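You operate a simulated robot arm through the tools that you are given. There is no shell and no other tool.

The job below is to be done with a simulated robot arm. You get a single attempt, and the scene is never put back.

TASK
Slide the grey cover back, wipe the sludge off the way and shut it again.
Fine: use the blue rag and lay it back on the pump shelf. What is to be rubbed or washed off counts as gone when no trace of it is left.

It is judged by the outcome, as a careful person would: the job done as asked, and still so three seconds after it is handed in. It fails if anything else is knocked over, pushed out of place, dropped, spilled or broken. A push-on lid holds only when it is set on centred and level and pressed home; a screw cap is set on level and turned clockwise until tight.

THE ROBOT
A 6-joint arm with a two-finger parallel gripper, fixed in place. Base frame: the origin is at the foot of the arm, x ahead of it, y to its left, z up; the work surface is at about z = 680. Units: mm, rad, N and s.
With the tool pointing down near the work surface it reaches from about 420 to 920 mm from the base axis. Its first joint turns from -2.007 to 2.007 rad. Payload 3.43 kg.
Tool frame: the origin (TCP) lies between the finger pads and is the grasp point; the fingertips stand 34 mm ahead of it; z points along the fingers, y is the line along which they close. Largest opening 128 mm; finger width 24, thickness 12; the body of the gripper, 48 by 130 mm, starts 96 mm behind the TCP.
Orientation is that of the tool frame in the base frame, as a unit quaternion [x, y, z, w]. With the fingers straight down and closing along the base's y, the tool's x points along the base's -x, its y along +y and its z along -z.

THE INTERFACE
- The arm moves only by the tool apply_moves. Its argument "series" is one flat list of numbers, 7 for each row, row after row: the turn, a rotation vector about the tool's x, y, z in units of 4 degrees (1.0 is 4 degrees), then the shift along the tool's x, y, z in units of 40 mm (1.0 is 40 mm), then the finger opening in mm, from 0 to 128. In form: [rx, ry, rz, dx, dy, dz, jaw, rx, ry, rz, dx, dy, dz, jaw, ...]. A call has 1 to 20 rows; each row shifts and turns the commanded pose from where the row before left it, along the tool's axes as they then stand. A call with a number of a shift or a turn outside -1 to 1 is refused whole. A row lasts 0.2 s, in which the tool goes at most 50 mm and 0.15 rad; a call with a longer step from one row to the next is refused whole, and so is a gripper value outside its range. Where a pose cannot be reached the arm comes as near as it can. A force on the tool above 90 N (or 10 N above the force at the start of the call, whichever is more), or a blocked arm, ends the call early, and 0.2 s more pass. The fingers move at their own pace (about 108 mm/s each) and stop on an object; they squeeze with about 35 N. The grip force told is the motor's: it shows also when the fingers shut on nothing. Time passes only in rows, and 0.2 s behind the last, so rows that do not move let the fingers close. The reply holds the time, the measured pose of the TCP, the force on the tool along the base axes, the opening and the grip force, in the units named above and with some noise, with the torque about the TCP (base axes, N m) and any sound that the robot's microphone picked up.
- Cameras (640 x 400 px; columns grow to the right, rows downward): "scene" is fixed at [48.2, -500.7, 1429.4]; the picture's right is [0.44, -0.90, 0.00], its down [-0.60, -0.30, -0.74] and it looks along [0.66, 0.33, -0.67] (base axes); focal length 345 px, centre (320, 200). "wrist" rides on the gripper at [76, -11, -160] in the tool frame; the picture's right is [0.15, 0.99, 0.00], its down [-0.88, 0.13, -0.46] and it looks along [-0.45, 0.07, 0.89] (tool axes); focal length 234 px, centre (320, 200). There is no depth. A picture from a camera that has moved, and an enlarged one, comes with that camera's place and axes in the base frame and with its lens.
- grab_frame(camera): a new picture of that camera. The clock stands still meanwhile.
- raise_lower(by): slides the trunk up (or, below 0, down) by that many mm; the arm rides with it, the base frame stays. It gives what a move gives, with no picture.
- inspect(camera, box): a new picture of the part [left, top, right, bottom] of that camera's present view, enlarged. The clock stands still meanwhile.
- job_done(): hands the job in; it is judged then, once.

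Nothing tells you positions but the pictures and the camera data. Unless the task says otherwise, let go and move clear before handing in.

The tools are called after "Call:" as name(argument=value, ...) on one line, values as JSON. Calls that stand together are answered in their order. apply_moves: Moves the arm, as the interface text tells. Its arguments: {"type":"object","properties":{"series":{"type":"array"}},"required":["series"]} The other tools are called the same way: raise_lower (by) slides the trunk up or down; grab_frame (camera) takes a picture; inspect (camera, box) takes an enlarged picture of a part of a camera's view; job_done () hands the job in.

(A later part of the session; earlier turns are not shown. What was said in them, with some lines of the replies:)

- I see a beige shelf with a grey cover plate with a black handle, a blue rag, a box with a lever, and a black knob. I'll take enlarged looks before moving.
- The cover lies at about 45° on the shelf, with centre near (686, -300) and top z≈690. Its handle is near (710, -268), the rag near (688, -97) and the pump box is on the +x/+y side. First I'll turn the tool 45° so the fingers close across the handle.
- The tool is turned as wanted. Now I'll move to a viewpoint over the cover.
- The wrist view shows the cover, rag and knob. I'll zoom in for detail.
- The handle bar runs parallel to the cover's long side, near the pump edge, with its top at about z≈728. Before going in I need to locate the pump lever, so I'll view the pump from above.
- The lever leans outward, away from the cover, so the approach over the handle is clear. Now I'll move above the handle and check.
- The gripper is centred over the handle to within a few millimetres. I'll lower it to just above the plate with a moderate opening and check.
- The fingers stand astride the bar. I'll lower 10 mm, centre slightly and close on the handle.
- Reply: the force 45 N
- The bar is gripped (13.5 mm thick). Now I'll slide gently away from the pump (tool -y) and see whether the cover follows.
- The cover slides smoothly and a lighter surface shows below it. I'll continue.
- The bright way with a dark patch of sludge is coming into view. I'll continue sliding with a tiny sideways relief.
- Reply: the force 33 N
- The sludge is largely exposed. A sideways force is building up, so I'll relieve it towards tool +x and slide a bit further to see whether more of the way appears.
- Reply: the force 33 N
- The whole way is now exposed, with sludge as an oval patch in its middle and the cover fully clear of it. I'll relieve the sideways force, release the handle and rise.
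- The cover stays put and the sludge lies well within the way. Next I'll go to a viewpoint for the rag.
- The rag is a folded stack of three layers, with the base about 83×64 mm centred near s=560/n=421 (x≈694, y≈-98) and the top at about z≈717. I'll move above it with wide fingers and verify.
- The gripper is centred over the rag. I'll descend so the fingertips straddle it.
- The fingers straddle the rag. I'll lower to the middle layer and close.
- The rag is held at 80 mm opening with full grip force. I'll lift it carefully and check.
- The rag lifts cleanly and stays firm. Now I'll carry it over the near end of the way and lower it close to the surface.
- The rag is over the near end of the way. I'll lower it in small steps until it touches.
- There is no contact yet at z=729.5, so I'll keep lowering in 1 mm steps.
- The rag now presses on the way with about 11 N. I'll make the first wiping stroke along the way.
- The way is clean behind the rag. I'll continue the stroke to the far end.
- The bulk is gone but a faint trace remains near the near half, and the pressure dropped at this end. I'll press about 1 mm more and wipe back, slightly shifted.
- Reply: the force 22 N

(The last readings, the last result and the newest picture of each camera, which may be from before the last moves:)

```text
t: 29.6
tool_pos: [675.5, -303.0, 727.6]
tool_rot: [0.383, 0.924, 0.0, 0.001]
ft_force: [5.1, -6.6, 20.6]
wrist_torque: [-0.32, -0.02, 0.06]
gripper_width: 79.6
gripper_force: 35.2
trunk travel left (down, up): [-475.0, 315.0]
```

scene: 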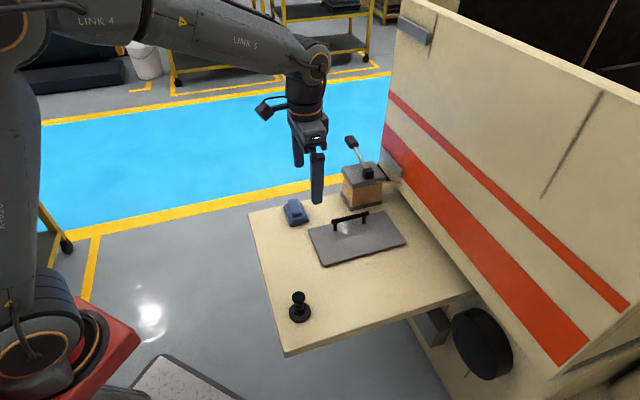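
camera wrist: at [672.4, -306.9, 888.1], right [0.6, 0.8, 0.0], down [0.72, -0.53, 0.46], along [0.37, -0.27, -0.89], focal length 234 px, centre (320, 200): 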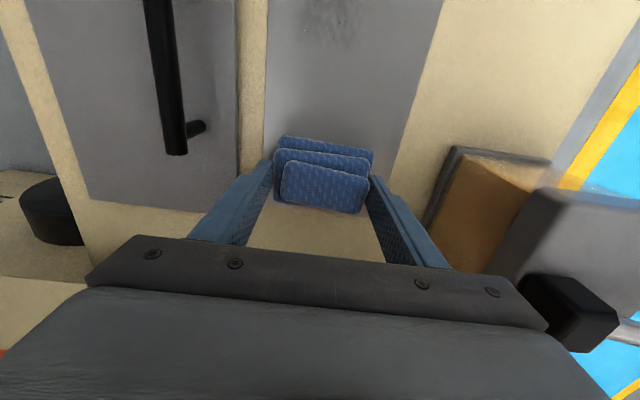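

The pressure is about 20 N and the rag holds. I'll continue the return stroke to the near end.

Call:
apply_moves(series=[0, 0, 0, 0.25, 0, 0, 30, 0, 0, 0, 0.25, 0, 0, 30, 0, 0, 0, 0.25, 0, 0, 30, 0, 0, 0, 0.25, 0, 0, 30, 0, 0, 0, 0.25, 0, 0, 30, 0, 0, 0, 0.25, 0, 0, 30, 0, 0, 0, 0.25, 0, 0, 30, 0, 0, 0, 0.25, 0, 0, 30])

Call:
grab_frame(camera="wrist")

Call:
inspect(camera="scene", box=[300, 180, 400, 270])

```text
t: 31.4
tool_pos: [619.5, -246.5, 728.1]
tool_rot: [0.383, 0.924, -0.001, 0.001]
ft_force: [8.1, -8.5, 27.9]
wrist_torque: [-0.37, -0.08, 0.05]
gripper_width: 79.5
gripper_force: 34.9
trunk travel left (down, up): [-475.0, 315.0]
```

```text
taken
camera wrist: at [558.5, -200.2, 887.5], right [0.6, 0.8, 0.0], down [0.71, -0.53, 0.46], along [0.37, -0.27, -0.89], focal length 234 px, centre (320, 200)
```

wrist: 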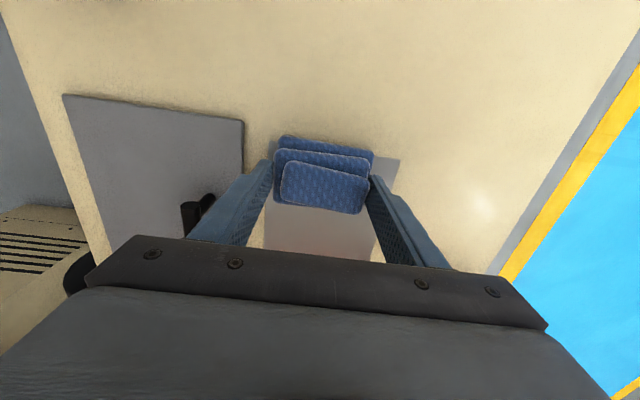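

```text
4.44 times, centred on (350, 225) of scene
camera zoom: at [48.2, -500.7, 1429.4], right [0.44, -0.9, 0.0], down [-0.6, -0.3, -0.74], along [0.66, 0.33, -0.67], focal length 1534 px, centre (187, 89)
```

zoom: 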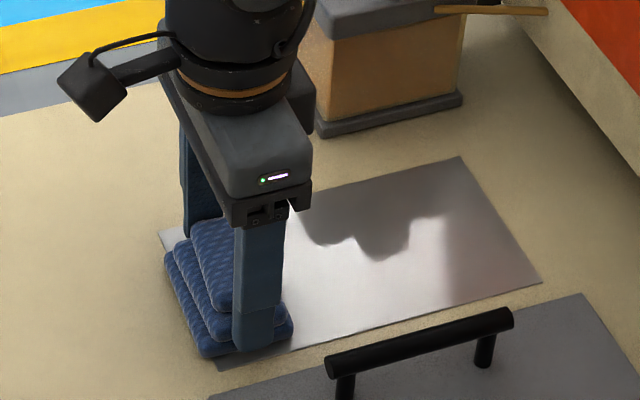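

The visible part looks clean. I'll do another forward pass shifted toward the pump side and a back pass to make sure no trace is left.

Call:
apply_moves(series=[0, 0, 0, 0, 0.35, 0, 30, 0, 0, 0, -0.1, 0.3, 0, 30, 0, 0, 0, -0.3, 0, 0, 30, 0, 0, 0, -0.3, 0, 0, 30, 0, 0, 0, -0.3, 0, 0, 30, 0, 0, 0, -0.3, 0, 0, 30, 0, 0, 0, -0.3, 0, 0, 30, 0, 0, 0, -0.3, 0, 0, 30, 0, 0, 0, -0.3, 0, 0, 30, 0, 0, 0, -0.3, 0, 0, 30, 0, 0, 0, -0.3, 0, 0, 30, 0, 0, 0, -0.3, 0, 0, 30, 0, 0, 0, -0.3, 0, 0, 30])

Call:
inspect(camera="scene", box=[300, 180, 400, 270])

Call:
grab_frame(camera="wrist")

```text
t: 34.2
tool_pos: [733.3, -324.4, 728.8]
tool_rot: [0.383, 0.924, 0.0, 0.0]
ft_force: [-3.9, 4.9, 11.3]
wrist_torque: [0.08, 0.16, -0.04]
gripper_width: 79.4
gripper_force: 35.2
trunk travel left (down, up): [-475.0, 315.0]
```

```text
4.44 times, centred on (350, 225) of scene
camera zoom: at [48.2, -500.7, 1429.4], right [0.44, -0.9, 0.0], down [-0.6, -0.3, -0.74], along [0.66, 0.33, -0.67], focal length 1534 px, centre (187, 89)
```

zoom: 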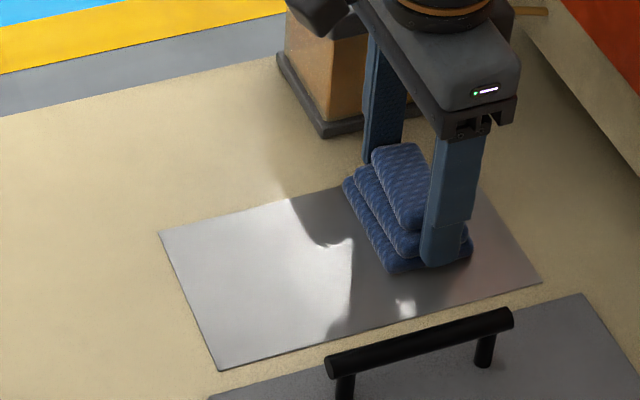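

```text
taken
camera wrist: at [671.7, -278.1, 887.8], right [0.6, 0.8, 0.0], down [0.71, -0.53, 0.46], along [0.37, -0.27, -0.89], focal length 234 px, centre (320, 200)
```

wrist: 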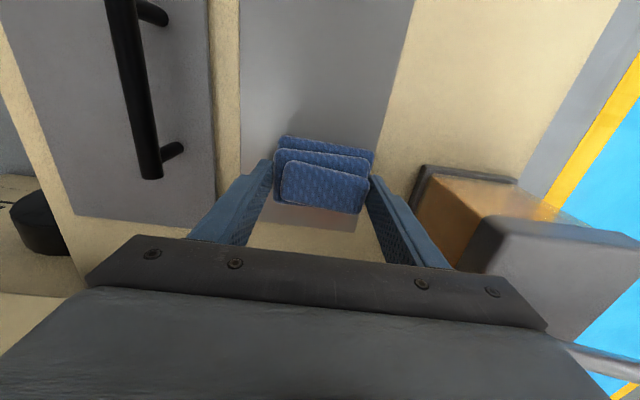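

The way looks clean. One more pass back along the cover-side half for certainty.

Call:
apply_moves(series=[0, 0, 0, 0, -0.3, 0, 30, 0, 0, 0, 0, -0.3, 0, 30, 0, 0, 0, 0, -0.25, 0, 30, 0, 0, 0, 0.3, 0, 0, 30, 0, 0, 0, 0.3, 0, 0, 30, 0, 0, 0, 0.3, 0, 0, 30, 0, 0, 0, 0.3, 0, 0, 30, 0, 0, 0, 0.3, 0, 0, 30, 0, 0, 0, 0.3, 0, 0, 30, 0, 0, 0, 0.3, 0, 0, 30, 0, 0, 0, 0.3, 0, 0, 30, 0, 0, 0, 0.3, 0, 0, 30, 0, 0, 0, 0.3, 0, 0, 30, 0, 0, 0, 0.3, 0, 0, 30])

Call:
inspect(camera="scene", box=[300, 180, 400, 270])

```text
t: 37.2
tool_pos: [617.3, -254.4, 727.4]
tool_rot: [0.383, 0.924, 0.001, 0.002]
ft_force: [8.5, -8.3, 31.5]
wrist_torque: [-0.38, -0.14, 0.05]
gripper_width: 79.7
gripper_force: 34.8
trunk travel left (down, up): [-475.0, 315.0]
```

```text
4.44 times, centred on (350, 225) of scene
camera zoom: at [48.2, -500.7, 1429.4], right [0.44, -0.9, 0.0], down [-0.6, -0.3, -0.74], along [0.66, 0.33, -0.67], focal length 1534 px, centre (187, 89)
```

zoom: 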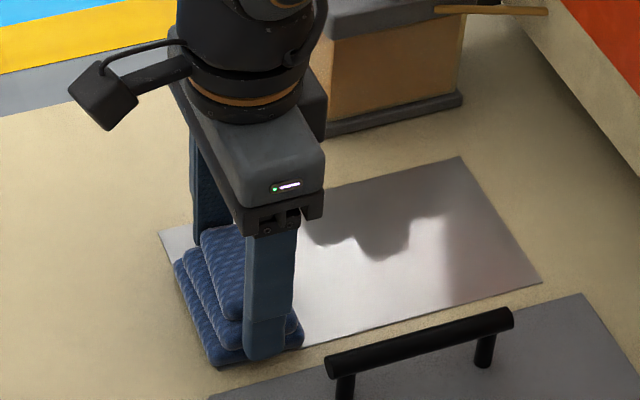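

The visible way is clean. I'll lift the rag and carry it back toward its original spot, then check the whole way.

Call:
apply_moves(series=[0, 0, 0, 0, 0, -0.5, 30, 0, 0, 0, 0, 0, -1, 30, 0, 0, 0, 0.285, 0.824, 0, 30, 0, 0, 0, 0.285, 0.824, 0, 30, 0, 0, 0, 0.285, 0.824, 0, 30, 0, 0, 0, 0.285, 0.824, 0, 30, 0, 0, 0, 0.285, 0.824, 0, 30])

Call:
inspect(camera="scene", box=[300, 180, 400, 270])

Call:
grab_frame(camera="wrist")

```text
t: 38.8
tool_pos: [690.9, -99.2, 786.3]
tool_rot: [0.384, 0.924, 0.0, 0.0]
ft_force: [-0.5, -0.6, -0.7]
wrist_torque: [0.03, -0.02, 0.0]
gripper_width: 79.5
gripper_force: 34.4
trunk travel left (down, up): [-475.0, 315.0]
```

```text
4.44 times, centred on (350, 225) of scene
camera zoom: at [48.2, -500.7, 1429.4], right [0.44, -0.9, 0.0], down [-0.6, -0.3, -0.74], along [0.66, 0.33, -0.67], focal length 1534 px, centre (187, 89)
```

zoom: 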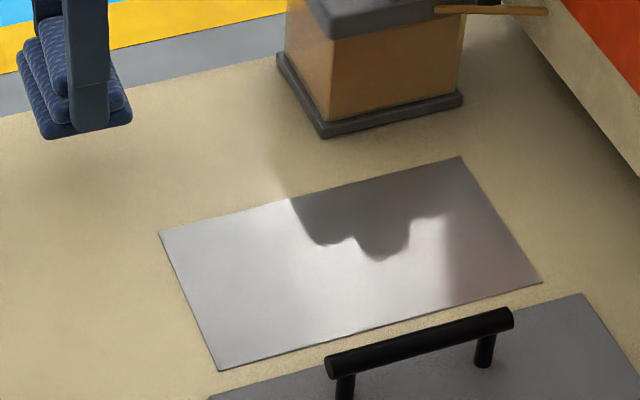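

```text
taken
camera wrist: at [630.5, -52.1, 945.8], right [0.6, 0.8, 0.0], down [0.71, -0.53, 0.46], along [0.37, -0.27, -0.89], focal length 234 px, centre (320, 200)
```

wrist: 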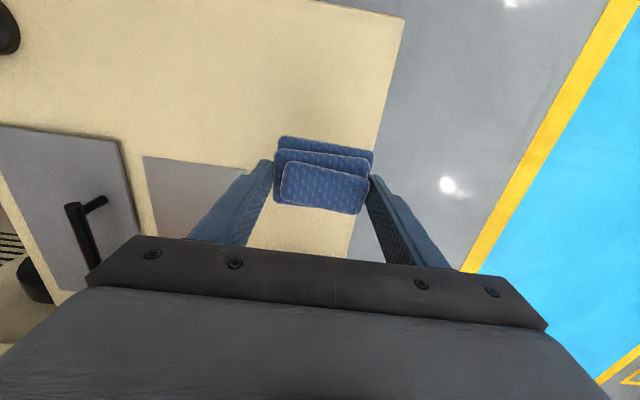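

The way looks clear, apart from the pump's shadow and reflections. I'll zoom in closely for faint traces before putting the rag down.

Call:
inspect(camera="scene", box=[322, 215, 362, 262])

Call:
inspect(camera="scene", box=[352, 205, 400, 250])

Call:
inspect(camera="wrist", box=[130, 150, 250, 240])

```text
8.51 times, centred on (342, 238) of scene
camera zoom: at [48.2, -500.7, 1429.4], right [0.44, -0.9, 0.0], down [-0.6, -0.3, -0.74], along [0.66, 0.33, -0.67], focal length 2937 px, centre (133, -128)
```

zoom: 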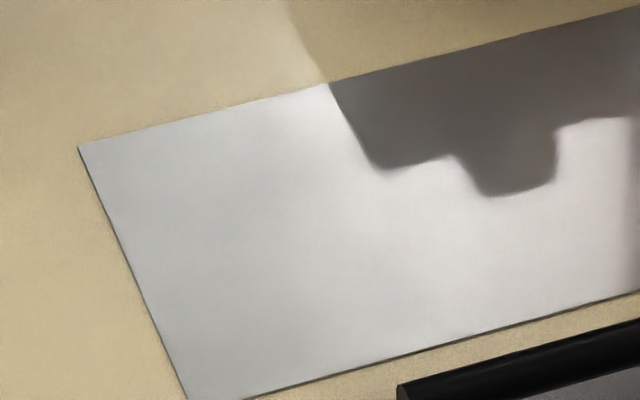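

```text
8.89 times, centred on (376, 228) of scene
camera zoom: at [48.2, -500.7, 1429.4], right [0.44, -0.9, 0.0], down [-0.6, -0.3, -0.74], along [0.66, 0.33, -0.67], focal length 3068 px, centre (-178, -44)
```

zoom: 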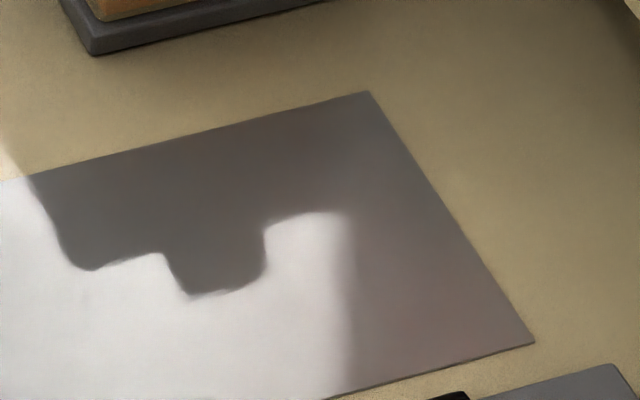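

```text
4.44 times, centred on (190, 195) of wrist
camera zoom: at [630.5, -52.1, 945.8], right [0.6, 0.8, 0.0], down [0.71, -0.53, 0.46], along [0.37, -0.27, -0.89], focal length 1041 px, centre (898, 222)
```

zoom: 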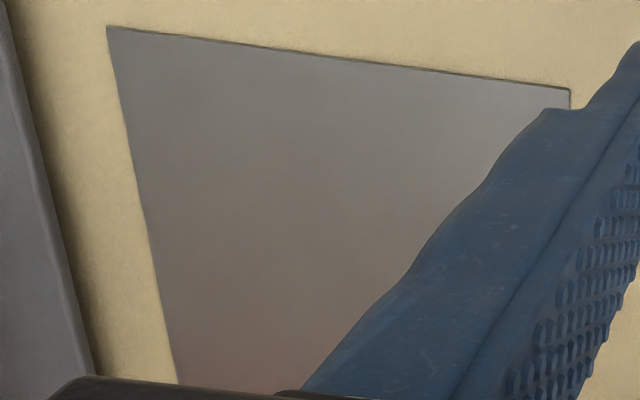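

It looks clean from here. I'll shift along the way a little with the rag still in hand to see the remaining part free of the finger.

Call:
apply_moves(series=[0, 0, 0, -0.8, 0, -0.8, 30, 0, 0, 0, -0.8, 0, -0.8, 30])

Call:
inspect(camera="wrist", box=[100, 60, 300, 240])

```text
t: 39.4
tool_pos: [736.5, -145.0, 849.6]
tool_rot: [0.383, 0.924, 0.0, -0.001]
ft_force: [0.9, -0.4, -0.4]
wrist_torque: [-0.04, -0.01, -0.02]
gripper_width: 79.3
gripper_force: 35.2
trunk travel left (down, up): [-475.0, 315.0]
```

```text
2.22 times, centred on (200, 150) of wrist
camera zoom: at [676.5, -98.3, 1009.1], right [0.6, 0.8, 0.0], down [0.72, -0.53, 0.46], along [0.37, -0.27, -0.89], focal length 520 px, centre (587, 311)
```

zoom: 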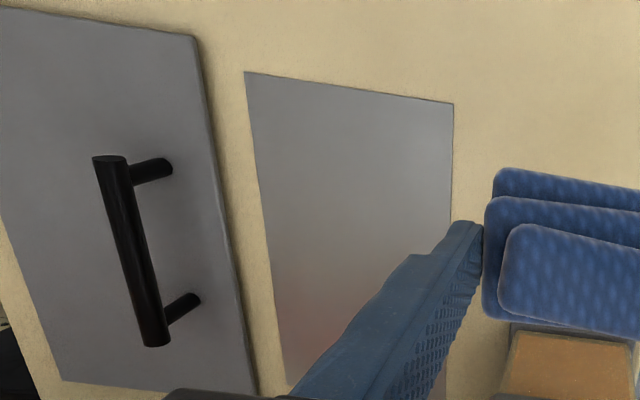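

The way is clean. Now I'll return the rag to its original spot on the pump shelf and lower it near the surface.

Call:
apply_moves(series=[0, 0, 0, 0.8, 0.04, 0.8, 30, 0, 0, 0, 0.8, 0.04, 0.8, 30, 0, 0, 0, 0, 0, 0.7, 30, 0, 0, 0, 0, 0, 0.5, 30, 0, 0, 0, 0, 0, 0, 30])

Call:
inspect(camera="scene", box=[230, 140, 380, 260])

```text
t: 40.6
tool_pos: [693.2, -98.3, 739.7]
tool_rot: [0.382, 0.924, 0.001, -0.001]
ft_force: [-0.4, 0.1, 0.3]
wrist_torque: [-0.01, 0.02, 0.02]
gripper_width: 79.5
gripper_force: 34.7
trunk travel left (down, up): [-475.0, 315.0]
```

```text
3.33 times, centred on (305, 200) of scene
camera zoom: at [48.2, -500.7, 1429.4], right [0.44, -0.9, 0.0], down [-0.6, -0.3, -0.74], along [0.66, 0.33, -0.67], focal length 1150 px, centre (370, 200)
```

zoom: 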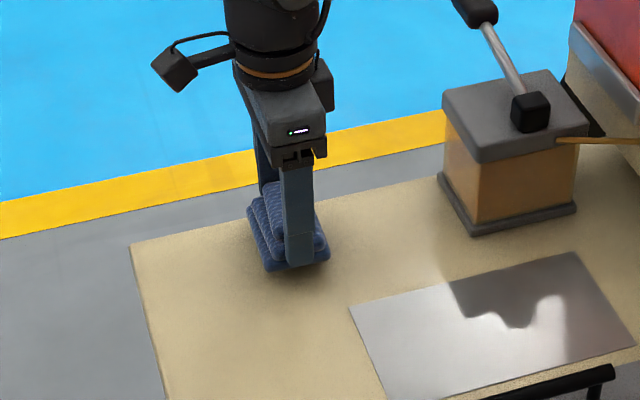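

The rag is right above its original place. I'll lower it the last centimetre slowly.

Call:
apply_moves(series=[0, 0, 0, 0, 0, 0.15, 30, 0, 0, 0, 0, 0, 0.08, 30, 0, 0, 0, 0, 0, 0.04, 30, 0, 0, 0, 0, 0, 0, 30])

```text
t: 41.6
tool_pos: [693.8, -97.8, 729.0]
tool_rot: [0.383, 0.924, 0.001, 0.0]
ft_force: [0.9, -0.3, -0.7]
wrist_torque: [-0.02, -0.02, 0.04]
gripper_width: 79.4
gripper_force: 34.8
trunk travel left (down, up): [-475.0, 315.0]
```

The rag is just short of contact at z=729. I'll go about one more millimetre.

Call:
apply_moves(series=[0, 0, 0, 0, 0, 0.025, 30, 0, 0, 0, 0, 0, 0.015, 30, 0, 0, 0, 0, 0, 0, 30])

```text
t: 42.4
tool_pos: [694.4, -96.2, 728.1]
tool_rot: [0.382, 0.924, 0.001, 0.001]
ft_force: [-3.6, -0.5, 20.0]
wrist_torque: [-0.5, 0.73, 0.0]
gripper_width: 79.5
gripper_force: 35.1
trunk travel left (down, up): [-475.0, 315.0]
```

The rag is on the shelf. I'll ease off the pressure, open the fingers and rise straight up.

Call:
apply_moves(series=[0, 0, 0, 0, 0, -0.015, 30, 0, 0, 0, 0, 0, 0, 84, 0, 0, 0, 0, 0, 0, 112, 0, 0, 0, 0, 0, 0, 112, 0, 0, 0, 0, 0, -0.4, 112, 0, 0, 0, 0, 0, -0.8, 112, 0, 0, 0, 0, 0, -1, 112, 0, 0, 0, 0, 0, -1, 112])

Call:
grab_frame(camera="wrist")

Call:
inspect(camera="scene", box=[230, 140, 430, 320])

```text
t: 44.2
tool_pos: [696.4, -98.1, 855.3]
tool_rot: [0.383, 0.924, 0.0, 0.0]
ft_force: [0.6, -0.3, -1.3]
wrist_torque: [-0.01, 0.06, 0.01]
gripper_width: 112.3
gripper_force: 0.1
trunk travel left (down, up): [-475.0, 315.0]
```

```text
taken
camera wrist: at [634.9, -51.8, 1015.4], right [0.6, 0.8, 0.0], down [0.72, -0.53, 0.46], along [0.37, -0.27, -0.89], focal length 234 px, centre (320, 200)
```

wrist: 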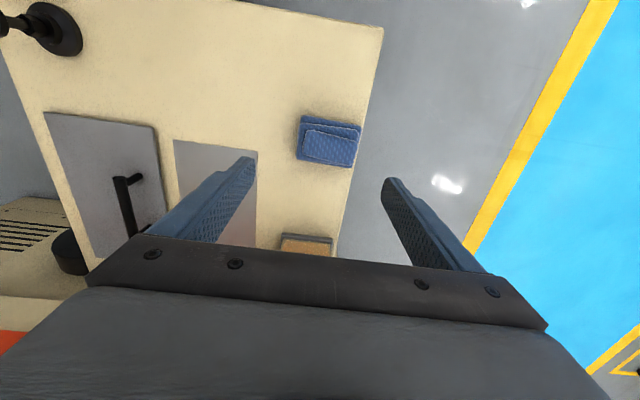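

```text
2.22 times, centred on (330, 230) of scene
camera zoom: at [48.2, -500.7, 1429.4], right [0.44, -0.9, 0.0], down [-0.6, -0.3, -0.74], along [0.66, 0.33, -0.67], focal length 767 px, centre (298, 133)
```

zoom: 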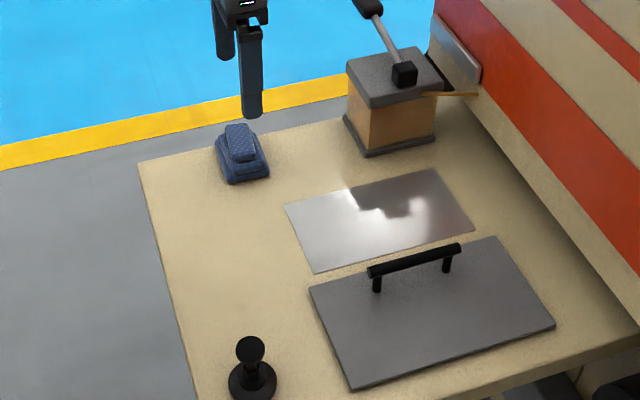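

The rag lies back on the shelf. Now I'll move above the cover's handle, then take a last look at the way before closing.

Call:
apply_moves(series=[0, 0, 0, -0.456, -0.923, 0, 112, 0, 0, 0, -0.456, -0.923, 0, 112, 0, 0, 0, -0.456, -0.923, 0, 100, 0, 0, 0, -0.456, -0.923, 0, 80, 0, 0, 0, -0.456, -0.923, 0, 60, 0, 0, 0, -0.456, -0.923, 0, 56, 0, 0, 0, -0.456, -0.923, 0, 56])

Call:
grab_frame(camera="wrist")

Call:
inspect(camera="wrist", box=[320, 60, 480, 240])

Call:
inspect(camera="scene", box=[260, 130, 440, 320])

```text
t: 45.8
tool_pos: [602.6, -370.6, 855.9]
tool_rot: [0.382, 0.924, 0.0, 0.0]
ft_force: [-0.6, 0.2, -0.1]
wrist_torque: [-0.03, 0.0, -0.04]
gripper_width: 55.9
gripper_force: 0.1
trunk travel left (down, up): [-475.0, 315.0]
```

```text
taken
camera wrist: at [541.4, -324.6, 1016.1], right [0.6, 0.8, 0.0], down [0.72, -0.53, 0.46], along [0.37, -0.27, -0.89], focal length 234 px, centre (320, 200)
```

wrist: 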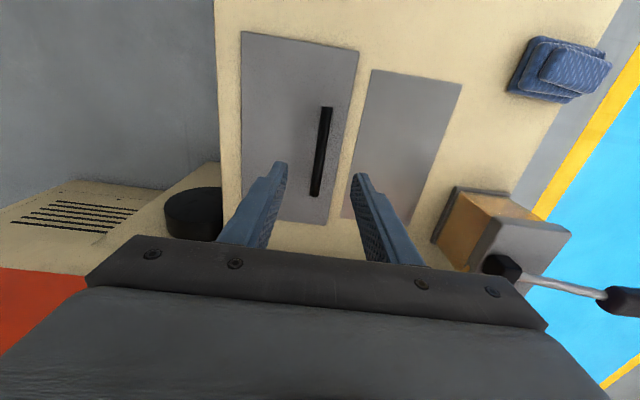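

```text
2.22 times, centred on (400, 150) of wrist
camera zoom: at [541.4, -324.6, 1016.1], right [0.6, 0.8, 0.0], down [0.72, -0.53, 0.46], along [0.37, -0.27, -0.89], focal length 520 px, centre (142, 311)
```

zoom: 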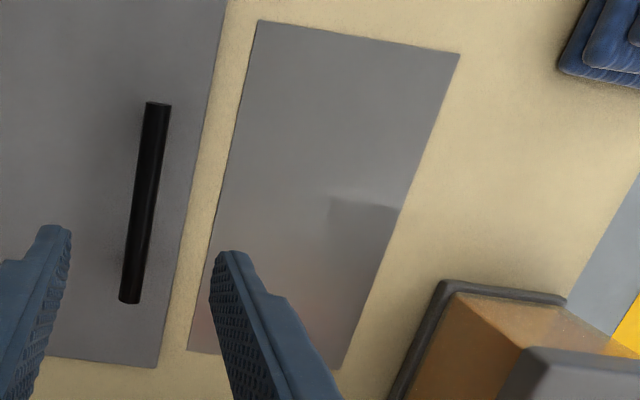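

```text
2.11 times, centred on (350, 225) of scene
camera zoom: at [48.2, -500.7, 1429.4], right [0.44, -0.9, 0.0], down [-0.6, -0.3, -0.74], along [0.66, 0.33, -0.67], focal length 726 px, centre (257, 147)
```

zoom: 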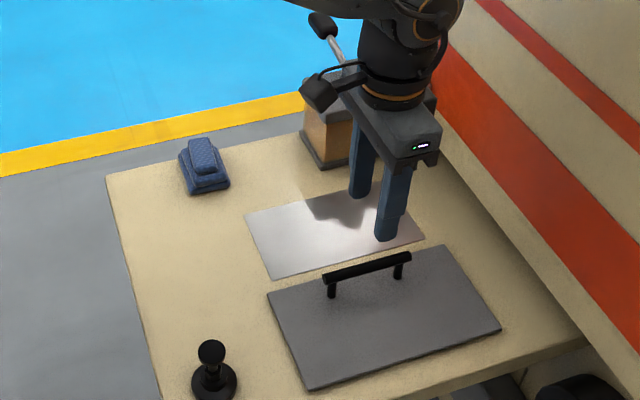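

The way is spotless and the gripper is centred over the handle. I'll descend astride the bar.

Call:
apply_moves(series=[0, 0, 0, 0, 0, 0.9, 56, 0, 0, 0, 0, 0, 0.9, 56, 0, 0, 0, 0, 0, 0.7, 56, 0, 0, 0, 0, 0, 0.3, 56])

Call:
grab_frame(camera="wrist")

Call:
inspect(camera="scene", box=[260, 150, 440, 320])

```text
t: 46.8
tool_pos: [601.6, -369.5, 742.2]
tool_rot: [0.382, 0.924, 0.001, -0.001]
ft_force: [0.6, 0.1, 0.1]
wrist_torque: [0.0, -0.01, 0.02]
gripper_width: 56.2
gripper_force: 0.1
trunk travel left (down, up): [-475.0, 315.0]
```

```text
taken
camera wrist: at [540.8, -323.5, 903.1], right [0.6, 0.8, 0.0], down [0.71, -0.53, 0.46], along [0.37, -0.27, -0.89], focal length 234 px, centre (320, 200)
```

wrist: 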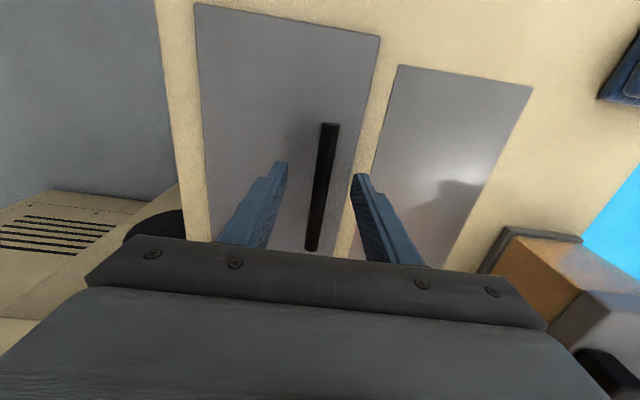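

```text
2.35 times, centred on (350, 235) of scene
camera zoom: at [48.2, -500.7, 1429.4], right [0.44, -0.9, 0.0], down [-0.6, -0.3, -0.74], along [0.66, 0.33, -0.67], focal length 812 px, centre (249, 118)
```

zoom: 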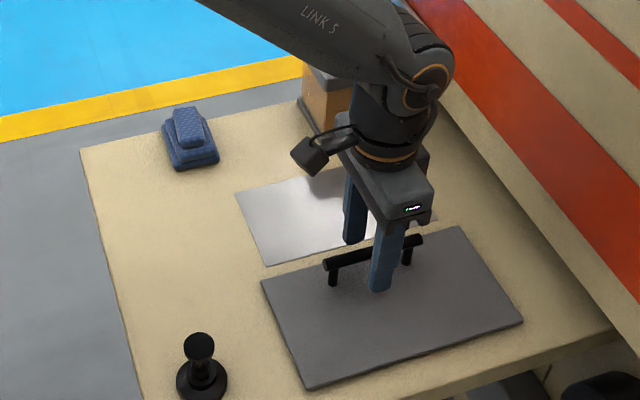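

The fingers straddle the bar. I'll lower the last 7 mm and grip it.

Call:
apply_moves(series=[0, 0, 0, 0, 0, 0.17, 56, 0, 0, 0, 0, 0, 0, 0, 0, 0, 0, 0, 0, 0, 0, 0, 0, 0, 0, 0, 0, 0, 0, 0, 0, 0, 0, 0, 0])

```text
t: 48.0
tool_pos: [601.8, -371.6, 735.6]
tool_rot: [0.382, 0.924, 0.0, 0.0]
ft_force: [-0.5, 0.4, -1.7]
wrist_torque: [0.0, 0.0, 0.0]
gripper_width: 13.3
gripper_force: 44.9
trunk travel left (down, up): [-475.0, 315.0]
```

The handle is gripped again with no side load. Now I'll slide the cover back toward the pump over the way.

Call:
apply_moves(series=[0, 0, 0, 0, 0.2, 0, 0, 0, 0, 0, 0, 0.2, 0, 0, 0, 0, 0, 0, 0.2, 0, 0, 0, 0, 0, 0, 0.2, 0, 0, 0, 0, 0, 0, 0.2, 0, 0, 0, 0, 0, 0, 0.2, 0, 0, 0, 0, 0, 0, 0.2, 0, 0, 0, 0, 0, 0, 0.2, 0, 0])

```text
t: 49.8
tool_pos: [647.9, -323.1, 735.3]
tool_rot: [0.383, 0.924, 0.0, 0.001]
ft_force: [-1.3, 0.5, 14.3]
wrist_torque: [0.48, 0.49, 0.0]
gripper_width: 13.4
gripper_force: 45.7
trunk travel left (down, up): [-475.0, 315.0]
```

The cover follows freely. I'll continue, leaving the last centimetre for small steps.

Call:
apply_moves(series=[0, 0, 0, 0, 0.2, 0, 0, 0, 0, 0, 0, 0.2, 0, 0, 0, 0, 0, 0, 0.2, 0, 0, 0, 0, 0, 0, 0.2, 0, 0, 0, 0, 0, 0, 0.2, 0, 0, 0, 0, 0, 0, 0.2, 0, 0, 0, 0, 0, 0, 0.2, 0, 0, 0, 0, 0, 0, 0.2, 0, 0, 0, 0, 0, 0, 0.2, 0, 0])

Call:
inspect(camera="scene", box=[260, 150, 440, 320])

```text
t: 51.8
tool_pos: [699.8, -273.2, 736.4]
tool_rot: [0.382, 0.924, 0.001, 0.0]
ft_force: [10.3, -11.9, 3.1]
wrist_torque: [-0.57, -0.57, 0.02]
gripper_width: 13.2
gripper_force: 44.9
trunk travel left (down, up): [-475.0, 315.0]
```

```text
2.35 times, centred on (350, 235) of scene
camera zoom: at [48.2, -500.7, 1429.4], right [0.44, -0.9, 0.0], down [-0.6, -0.3, -0.74], along [0.66, 0.33, -0.67], focal length 812 px, centre (249, 118)
```

zoom: 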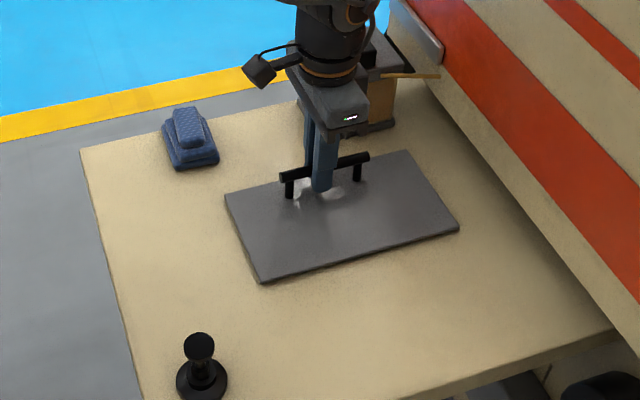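

About 14 mm remain. I'll push the cover in with small steps and watch for the end stop.

Call:
apply_moves(series=[0, 0, 0, -0.03, 0.075, 0, 0, 0, 0, 0, 0, 0.075, 0, 0, 0, 0, 0, 0, 0.075, 0, 0, 0, 0, 0, 0, 0.075, 0, 0, 0, 0, 0, 0, 0, 0, 0])

```text
t: 53.0
tool_pos: [708.3, -263.1, 735.8]
tool_rot: [0.382, 0.924, 0.0, 0.0]
ft_force: [3.9, -4.2, 4.9]
wrist_torque: [0.06, 0.07, -0.03]
gripper_width: 13.7
gripper_force: 44.8
trunk travel left (down, up): [-475.0, 315.0]
```

The handle is almost at its original place. I'll press on in 1 mm steps until the end stop resists.

Call:
apply_moves(series=[0, 0, 0, 0, 0.03, 0, 0, 0, 0, 0, 0, 0.03, 0, 0, 0, 0, 0, 0, 0, 0, 0])

```text
t: 53.8
tool_pos: [708.2, -262.5, 736.0]
tool_rot: [0.383, 0.924, 0.0, -0.001]
ft_force: [-8.2, -1.3, 6.0]
wrist_torque: [-0.27, -0.23, 0.04]
gripper_width: 13.3
gripper_force: 45.2
trunk travel left (down, up): [-475.0, 315.0]
```

Resistance begins. One or two more small pushes to be sure it is home.

Call:
apply_moves(series=[0, 0, 0, 0, 0.04, 0, 0, 0, 0, 0, 0, 0.03, 0, 0, 0, 0, 0, 0, 0, 0, 0])

Call:
inspect(camera="scene", box=[270, 130, 420, 280])

```text
t: 54.6
tool_pos: [708.8, -261.6, 735.9]
tool_rot: [0.383, 0.924, 0.0, -0.002]
ft_force: [-30.6, -11.9, 5.4]
wrist_torque: [-0.23, 0.22, 0.03]
gripper_width: 13.5
gripper_force: 45.2
trunk travel left (down, up): [-475.0, 315.0]
```

```text
2.67 times, centred on (345, 205) of scene
camera zoom: at [48.2, -500.7, 1429.4], right [0.44, -0.9, 0.0], down [-0.6, -0.3, -0.74], along [0.66, 0.33, -0.67], focal length 920 px, centre (253, 187)
```

zoom: 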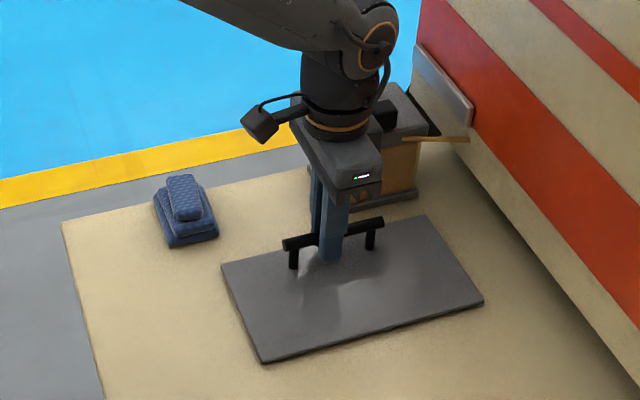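

The cover sits against its stop, with its outline back exactly where it was. I'll relieve the load, open the fingers and rise straight up.

Call:
apply_moves(series=[0, 0, 0, 0.025, -0.05, 0, 0, 0, 0, 0, 0, 0, 0, 0, 0, 0, 0, 0, 0, 0, 56, 0, 0, 0, 0, 0, 0, 56, 0, 0, 0, 0, 0, -0.5, 56, 0, 0, 0, 0, 0, -1, 56, 0, 0, 0, 0, 0, -1, 56, 0, 0, 0, 0, 0, -1, 56])

Call:
inspect(camera="scene", box=[270, 130, 420, 280])

Call:
grab_frame(camera="wrist")

```text
t: 56.4
tool_pos: [708.7, -261.2, 875.3]
tool_rot: [0.383, 0.924, 0.001, -0.001]
ft_force: [0.9, 0.5, -0.4]
wrist_torque: [0.02, 0.03, 0.01]
gripper_width: 55.8
gripper_force: 0.0
trunk travel left (down, up): [-475.0, 315.0]
```

```text
2.67 times, centred on (345, 205) of scene
camera zoom: at [48.2, -500.7, 1429.4], right [0.44, -0.9, 0.0], down [-0.6, -0.3, -0.74], along [0.66, 0.33, -0.67], focal length 920 px, centre (253, 187)
```

zoom: 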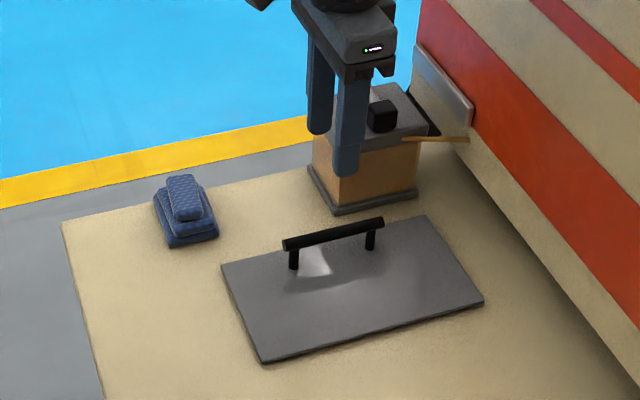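

```text
taken
camera wrist: at [648.1, -214.7, 1035.8], right [0.6, 0.8, 0.0], down [0.72, -0.53, 0.45], along [0.36, -0.27, -0.89], focal length 234 px, centre (320, 200)
```

wrist: 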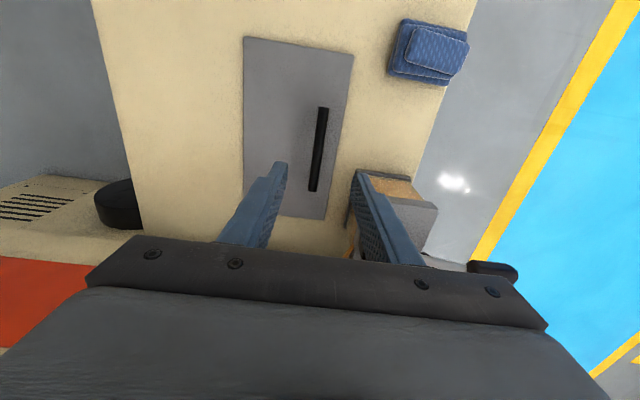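

The cover is shut in its original place. I'll check that the rag lies fully on the shelf, away from the edge.

Call:
inspect(camera="wrist", box=[370, 0, 490, 110])

Call:
inspect(camera="scene", box=[270, 175, 330, 235])

```text
3.64 times, centred on (430, 55) of wrist
camera zoom: at [648.1, -214.7, 1035.8], right [0.6, 0.8, 0.0], down [0.72, -0.53, 0.45], along [0.36, -0.27, -0.89], focal length 852 px, centre (-80, 727)
```

zoom: 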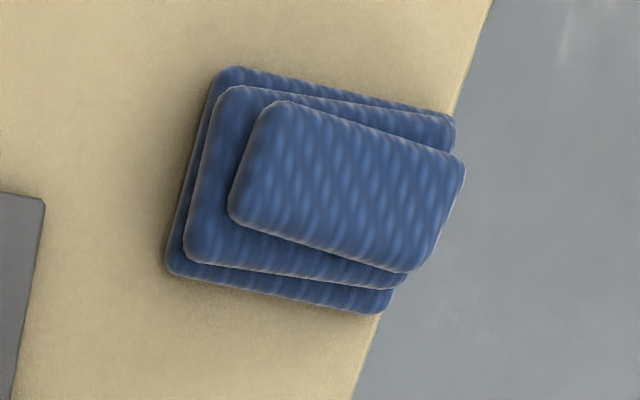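

```text
6.67 times, centred on (300, 205) of scene
camera zoom: at [48.2, -500.7, 1429.4], right [0.44, -0.9, 0.0], down [-0.6, -0.3, -0.74], along [0.66, 0.33, -0.67], focal length 2301 px, centre (453, 167)
```

zoom: 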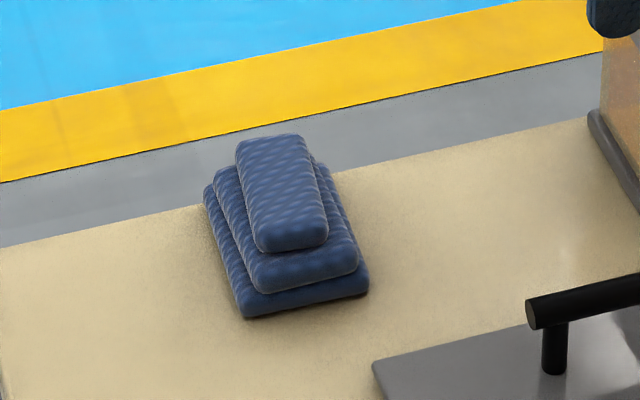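

The rag is on the shelf but only a few millimetres from its edge, about 13 mm further out than before. I'll nudge it gently inward with one open finger, so first I move above it with a wide opening.

Call:
apply_moves(series=[0, 0, 0, 0.63, 0.575, 0, 70, 0, 0, 0, 0.63, 0.575, 0, 90, 0, 0, 0, 0.63, 0.575, 0, 110, 0, 0, 0, 0.63, 0.575, 0, 116, 0, 0, 0, 0.63, 0.575, 0, 116])

Call:
grab_frame(camera="wrist")

Call:
inspect(camera="wrist", box=[240, 80, 420, 220])

```text
t: 57.6
tool_pos: [700.1, -92.0, 875.5]
tool_rot: [0.382, 0.924, 0.001, 0.0]
ft_force: [0.6, -0.8, 0.1]
wrist_torque: [0.06, -0.02, 0.0]
gripper_width: 115.9
gripper_force: 0.1
trunk travel left (down, up): [-475.0, 315.0]
```

```text
taken
camera wrist: at [640.2, -46.1, 1035.7], right [0.6, 0.8, 0.0], down [0.71, -0.53, 0.46], along [0.37, -0.27, -0.89], focal length 234 px, centre (320, 200)
```

wrist: 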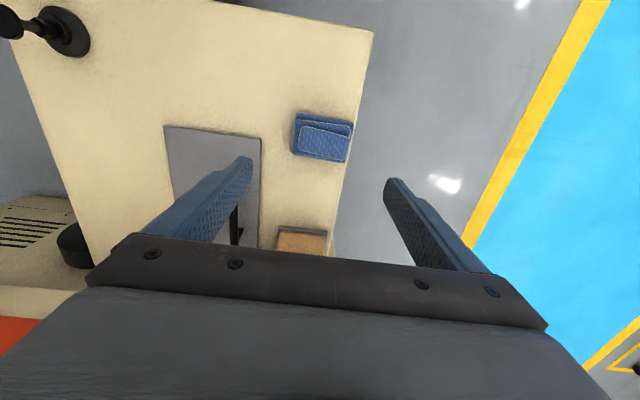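

```text
2.86 times, centred on (330, 150) of wrist
camera zoom: at [640.2, -46.1, 1035.7], right [0.6, 0.8, 0.0], down [0.71, -0.53, 0.46], along [0.37, -0.27, -0.89], focal length 669 px, centre (291, 343)
```

zoom: 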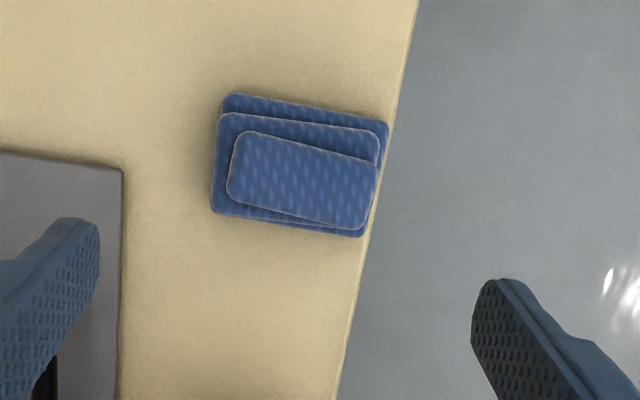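

The rag sits between the open fingers. I'll descend to just above its height and confirm clearance on both sides.

Call:
apply_moves(series=[0, 0, 0, 0, 0, 0.95, 116, 0, 0, 0, 0, 0, 0.95, 116, 0, 0, 0, 0, 0, 0.95, 116])

Call:
grab_frame(camera="wrist")

Call:
inspect(camera="scene", box=[250, 150, 350, 240])

```text
t: 58.4
tool_pos: [698.2, -90.5, 763.0]
tool_rot: [0.383, 0.924, 0.0, 0.0]
ft_force: [-0.8, -0.8, 0.4]
wrist_torque: [-0.01, 0.02, -0.06]
gripper_width: 116.1
gripper_force: 0.1
trunk travel left (down, up): [-475.0, 315.0]
```

```text
taken
camera wrist: at [637.5, -44.8, 923.0], right [0.6, 0.8, 0.0], down [0.71, -0.53, 0.46], along [0.37, -0.27, -0.89], focal length 234 px, centre (320, 200)
```

wrist: 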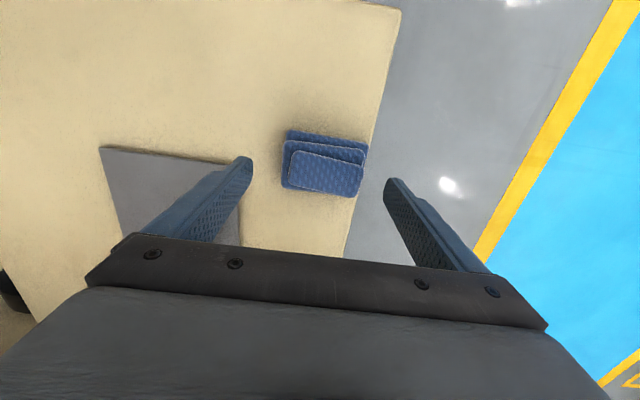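

```text
4.44 times, centred on (300, 195) of scene
camera zoom: at [48.2, -500.7, 1429.4], right [0.44, -0.9, 0.0], down [-0.6, -0.3, -0.74], along [0.66, 0.33, -0.67], focal length 1534 px, centre (409, 222)
```

zoom: 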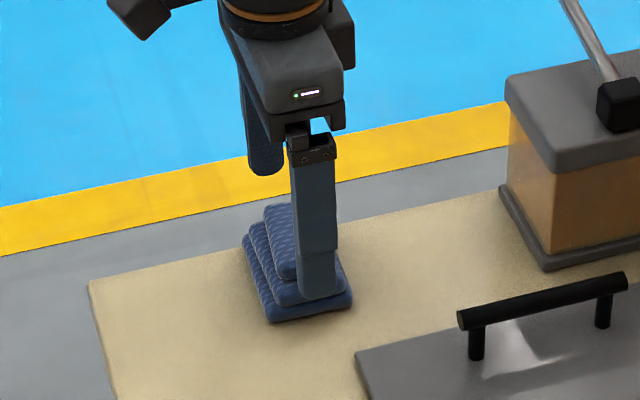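

There is clearance on both sides. I'll narrow the opening a little so the other finger stays clear of the cover, descend, and approach the rag slowly from the outer side.

Call:
apply_moves(series=[0, 0, 0, 0, 0.08, 0, 106, 0, 0, 0, 0, 0, 0, 106, 0, 0, 0, 0, 0, 0.5, 106, 0, 0, 0, 0, 0, 0.45, 106, 0, 0, 0, 0, 0, 0, 106])

Call:
grab_frame(camera="wrist")

Call:
inspect(camera="scene", box=[250, 150, 350, 240])

```text
t: 59.6
tool_pos: [703.6, -89.5, 722.9]
tool_rot: [0.383, 0.924, 0.0, 0.0]
ft_force: [0.9, 1.1, -0.6]
wrist_torque: [0.01, -0.03, -0.02]
gripper_width: 106.1
gripper_force: 0.0
trunk travel left (down, up): [-475.0, 315.0]
```

```text
taken
camera wrist: at [642.8, -43.6, 884.1], right [0.6, 0.8, 0.0], down [0.71, -0.53, 0.46], along [0.37, -0.27, -0.89], focal length 234 px, centre (320, 200)
```

wrist: 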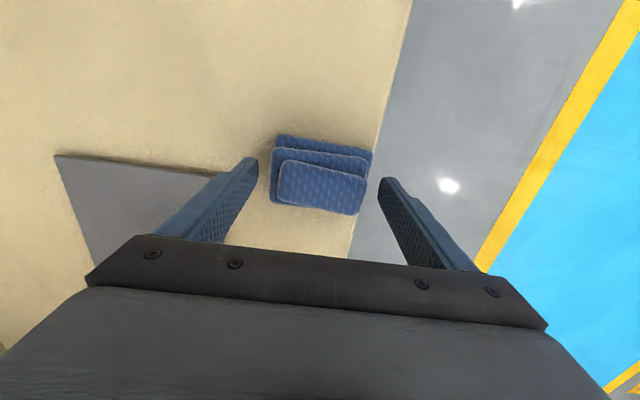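

```text
4.44 times, centred on (300, 195) of scene
camera zoom: at [48.2, -500.7, 1429.4], right [0.44, -0.9, 0.0], down [-0.6, -0.3, -0.74], along [0.66, 0.33, -0.67], focal length 1534 px, centre (409, 222)
```

zoom: 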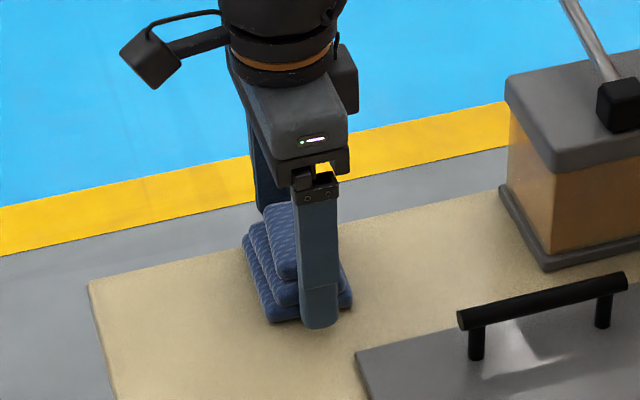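

The fingertips are just above the shelf on either side of the rag. I'll move inward slowly to push the rag from its outer side.

Call:
apply_moves(series=[0, 0, 0, 0, -0.06, 0, 106, 0, 0, 0, 0, -0.06, 0, 106, 0, 0, 0, 0, -0.06, 0, 106, 0, 0, 0, 0, -0.06, 0, 106, 0, 0, 0, 0, -0.05, 0, 106, 0, 0, 0, 0, -0.05, 0, 106, 0, 0, 0, 0, -0.05, 0, 106, 0, 0, 0, 0, 0, 0, 106])

Call:
grab_frame(camera="wrist")

Call:
inspect(camera="scene", box=[250, 150, 350, 240])

```text
t: 61.4
tool_pos: [692.5, -101.5, 723.6]
tool_rot: [0.383, 0.924, 0.0, 0.0]
ft_force: [-0.3, 0.1, -0.3]
wrist_torque: [0.01, -0.01, -0.01]
gripper_width: 106.1
gripper_force: 0.1
trunk travel left (down, up): [-475.0, 315.0]
```

```text
taken
camera wrist: at [631.9, -54.1, 883.7], right [0.6, 0.8, 0.0], down [0.72, -0.53, 0.46], along [0.37, -0.27, -0.89], focal length 234 px, centre (320, 200)
```

wrist: 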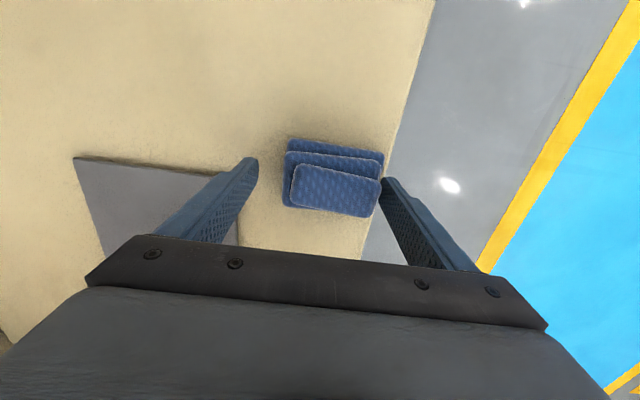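

```text
4.44 times, centred on (300, 195) of scene
camera zoom: at [48.2, -500.7, 1429.4], right [0.44, -0.9, 0.0], down [-0.6, -0.3, -0.74], along [0.66, 0.33, -0.67], focal length 1534 px, centre (409, 222)
```

zoom: 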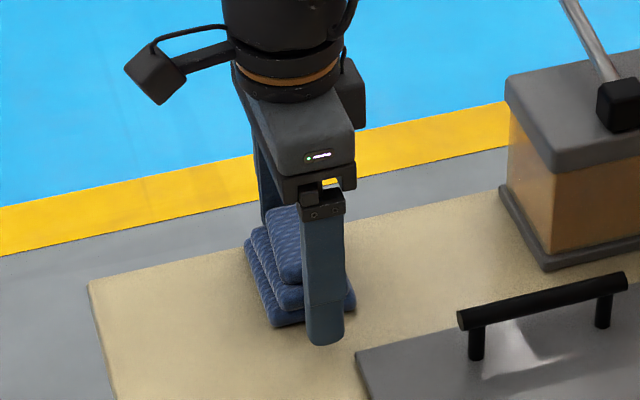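

The finger has begun pushing the rag. I'll continue the last 8 mm or so by narrowing the fingers in small steps, keeping the other finger clear of the cover.

Call:
apply_moves(series=[0, 0, 0, 0, -0.03, 0, 104, 0, 0, 0, 0, -0.03, 0, 102, 0, 0, 0, 0, -0.02, 0, 100, 0, 0, 0, 0, 0, 0, 98, 0, 0, 0, 0, 0, 0, 96, 0, 0, 0, 0, 0, 0, 94, 0, 0, 0, 0, 0, 0, 94])

Call:
grab_frame(camera="wrist")

Call:
inspect(camera="scene", box=[250, 150, 350, 240])

```text
t: 63.0
tool_pos: [690.5, -103.5, 723.7]
tool_rot: [0.382, 0.924, 0.0, 0.0]
ft_force: [-0.2, 0.7, 0.5]
wrist_torque: [-0.03, -0.02, -0.04]
gripper_width: 94.0
gripper_force: 0.0
trunk travel left (down, up): [-475.0, 315.0]
```

```text
taken
camera wrist: at [629.6, -56.9, 883.5], right [0.6, 0.8, 0.0], down [0.72, -0.53, 0.46], along [0.37, -0.27, -0.89], focal length 234 px, centre (320, 200)
```

wrist: 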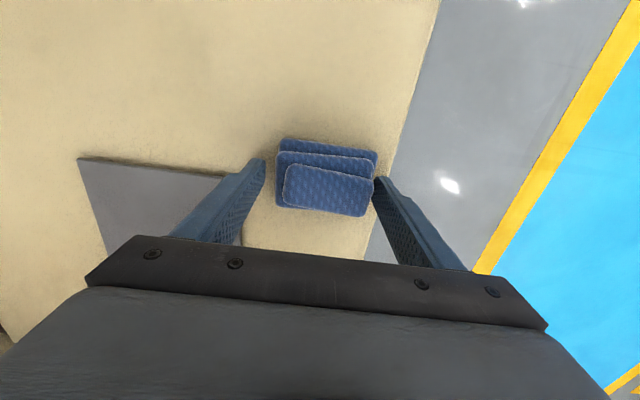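

```text
4.44 times, centred on (300, 195) of scene
camera zoom: at [48.2, -500.7, 1429.4], right [0.44, -0.9, 0.0], down [-0.6, -0.3, -0.74], along [0.66, 0.33, -0.67], focal length 1534 px, centre (409, 222)
```

zoom: 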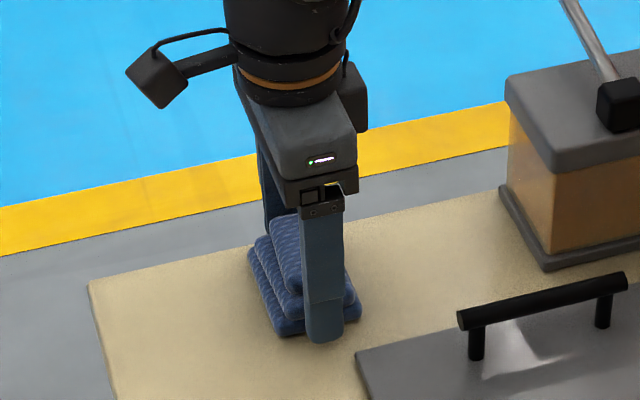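

The rag is back at its original place. I'll open slightly to break contact and rise straight up.

Call:
apply_moves(series=[0, 0, 0, 0, 0.03, 0, 98, 0, 0, 0, 0, 0.03, 0, 104, 0, 0, 0, 0, 0, 0, 104, 0, 0, 0, 0, 0, -0.5, 104, 0, 0, 0, 0, 0, -0.9, 104, 0, 0, 0, 0, 0, -1, 104, 0, 0, 0, 0, 0, -1, 104, 0, 0, 0, 0, 0, -1, 104, 0, 0, 0, 0, 0, -1, 104])

Call:
grab_frame(camera="scene")

Call:
inspect(camera="scene", box=[270, 130, 420, 280])

Call:
grab_frame(camera="wrist")

```text
t: 65.0
tool_pos: [693.5, -99.9, 939.6]
tool_rot: [0.382, 0.924, 0.001, 0.0]
ft_force: [0.5, 0.4, 0.5]
wrist_torque: [0.0, 0.05, -0.04]
gripper_width: 103.7
gripper_force: 0.0
trunk travel left (down, up): [-475.0, 315.0]
```

```text
taken
```

scene: 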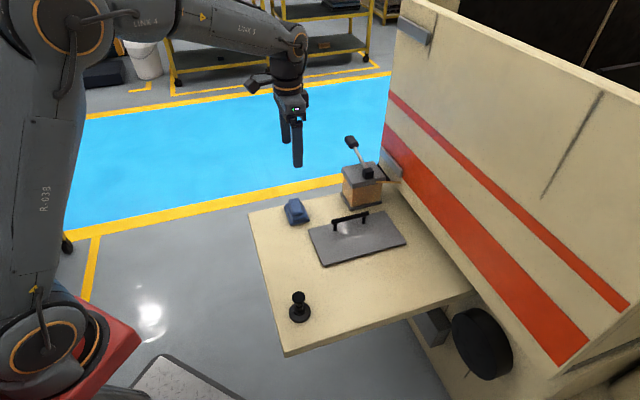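

```text
2.67 times, centred on (345, 205) of scene
camera zoom: at [48.2, -500.7, 1429.4], right [0.44, -0.9, 0.0], down [-0.6, -0.3, -0.74], along [0.66, 0.33, -0.67], focal length 920 px, centre (253, 187)
```

zoom: 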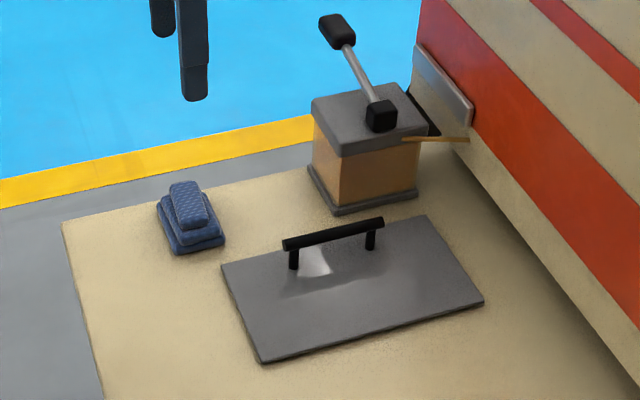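

```text
taken
camera wrist: at [632.9, -53.9, 1099.8], right [0.6, 0.8, 0.0], down [0.72, -0.53, 0.46], along [0.37, -0.27, -0.89], focal length 234 px, centre (320, 200)
```

wrist: 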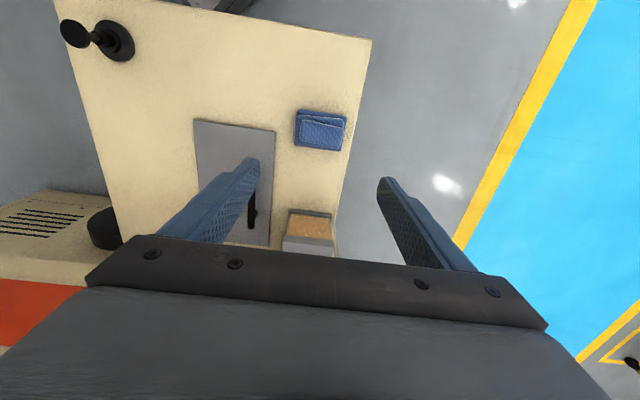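

The cover is shut in its original place, the way was wiped clean before closing, and the blue rag lies back on the pump shelf. Everything else is undisturbed and the arm is clear, so I'm handing the job in.

Call:
job_done()

```text
The job is handed in.
```

The job is done and handed in: I slid the grey cover back, wiped the sludge off the way, and shut the cover against its stop. Close-up views before closing showed no trace of sludge.

The blue rag is back on the pump shelf. When I let go of it, it ended up about 13 mm too close to the shelf edge, so I nudged it back to its original spot.

Nothing else on the shelf was moved or knocked over, and the arm is clear of everything.
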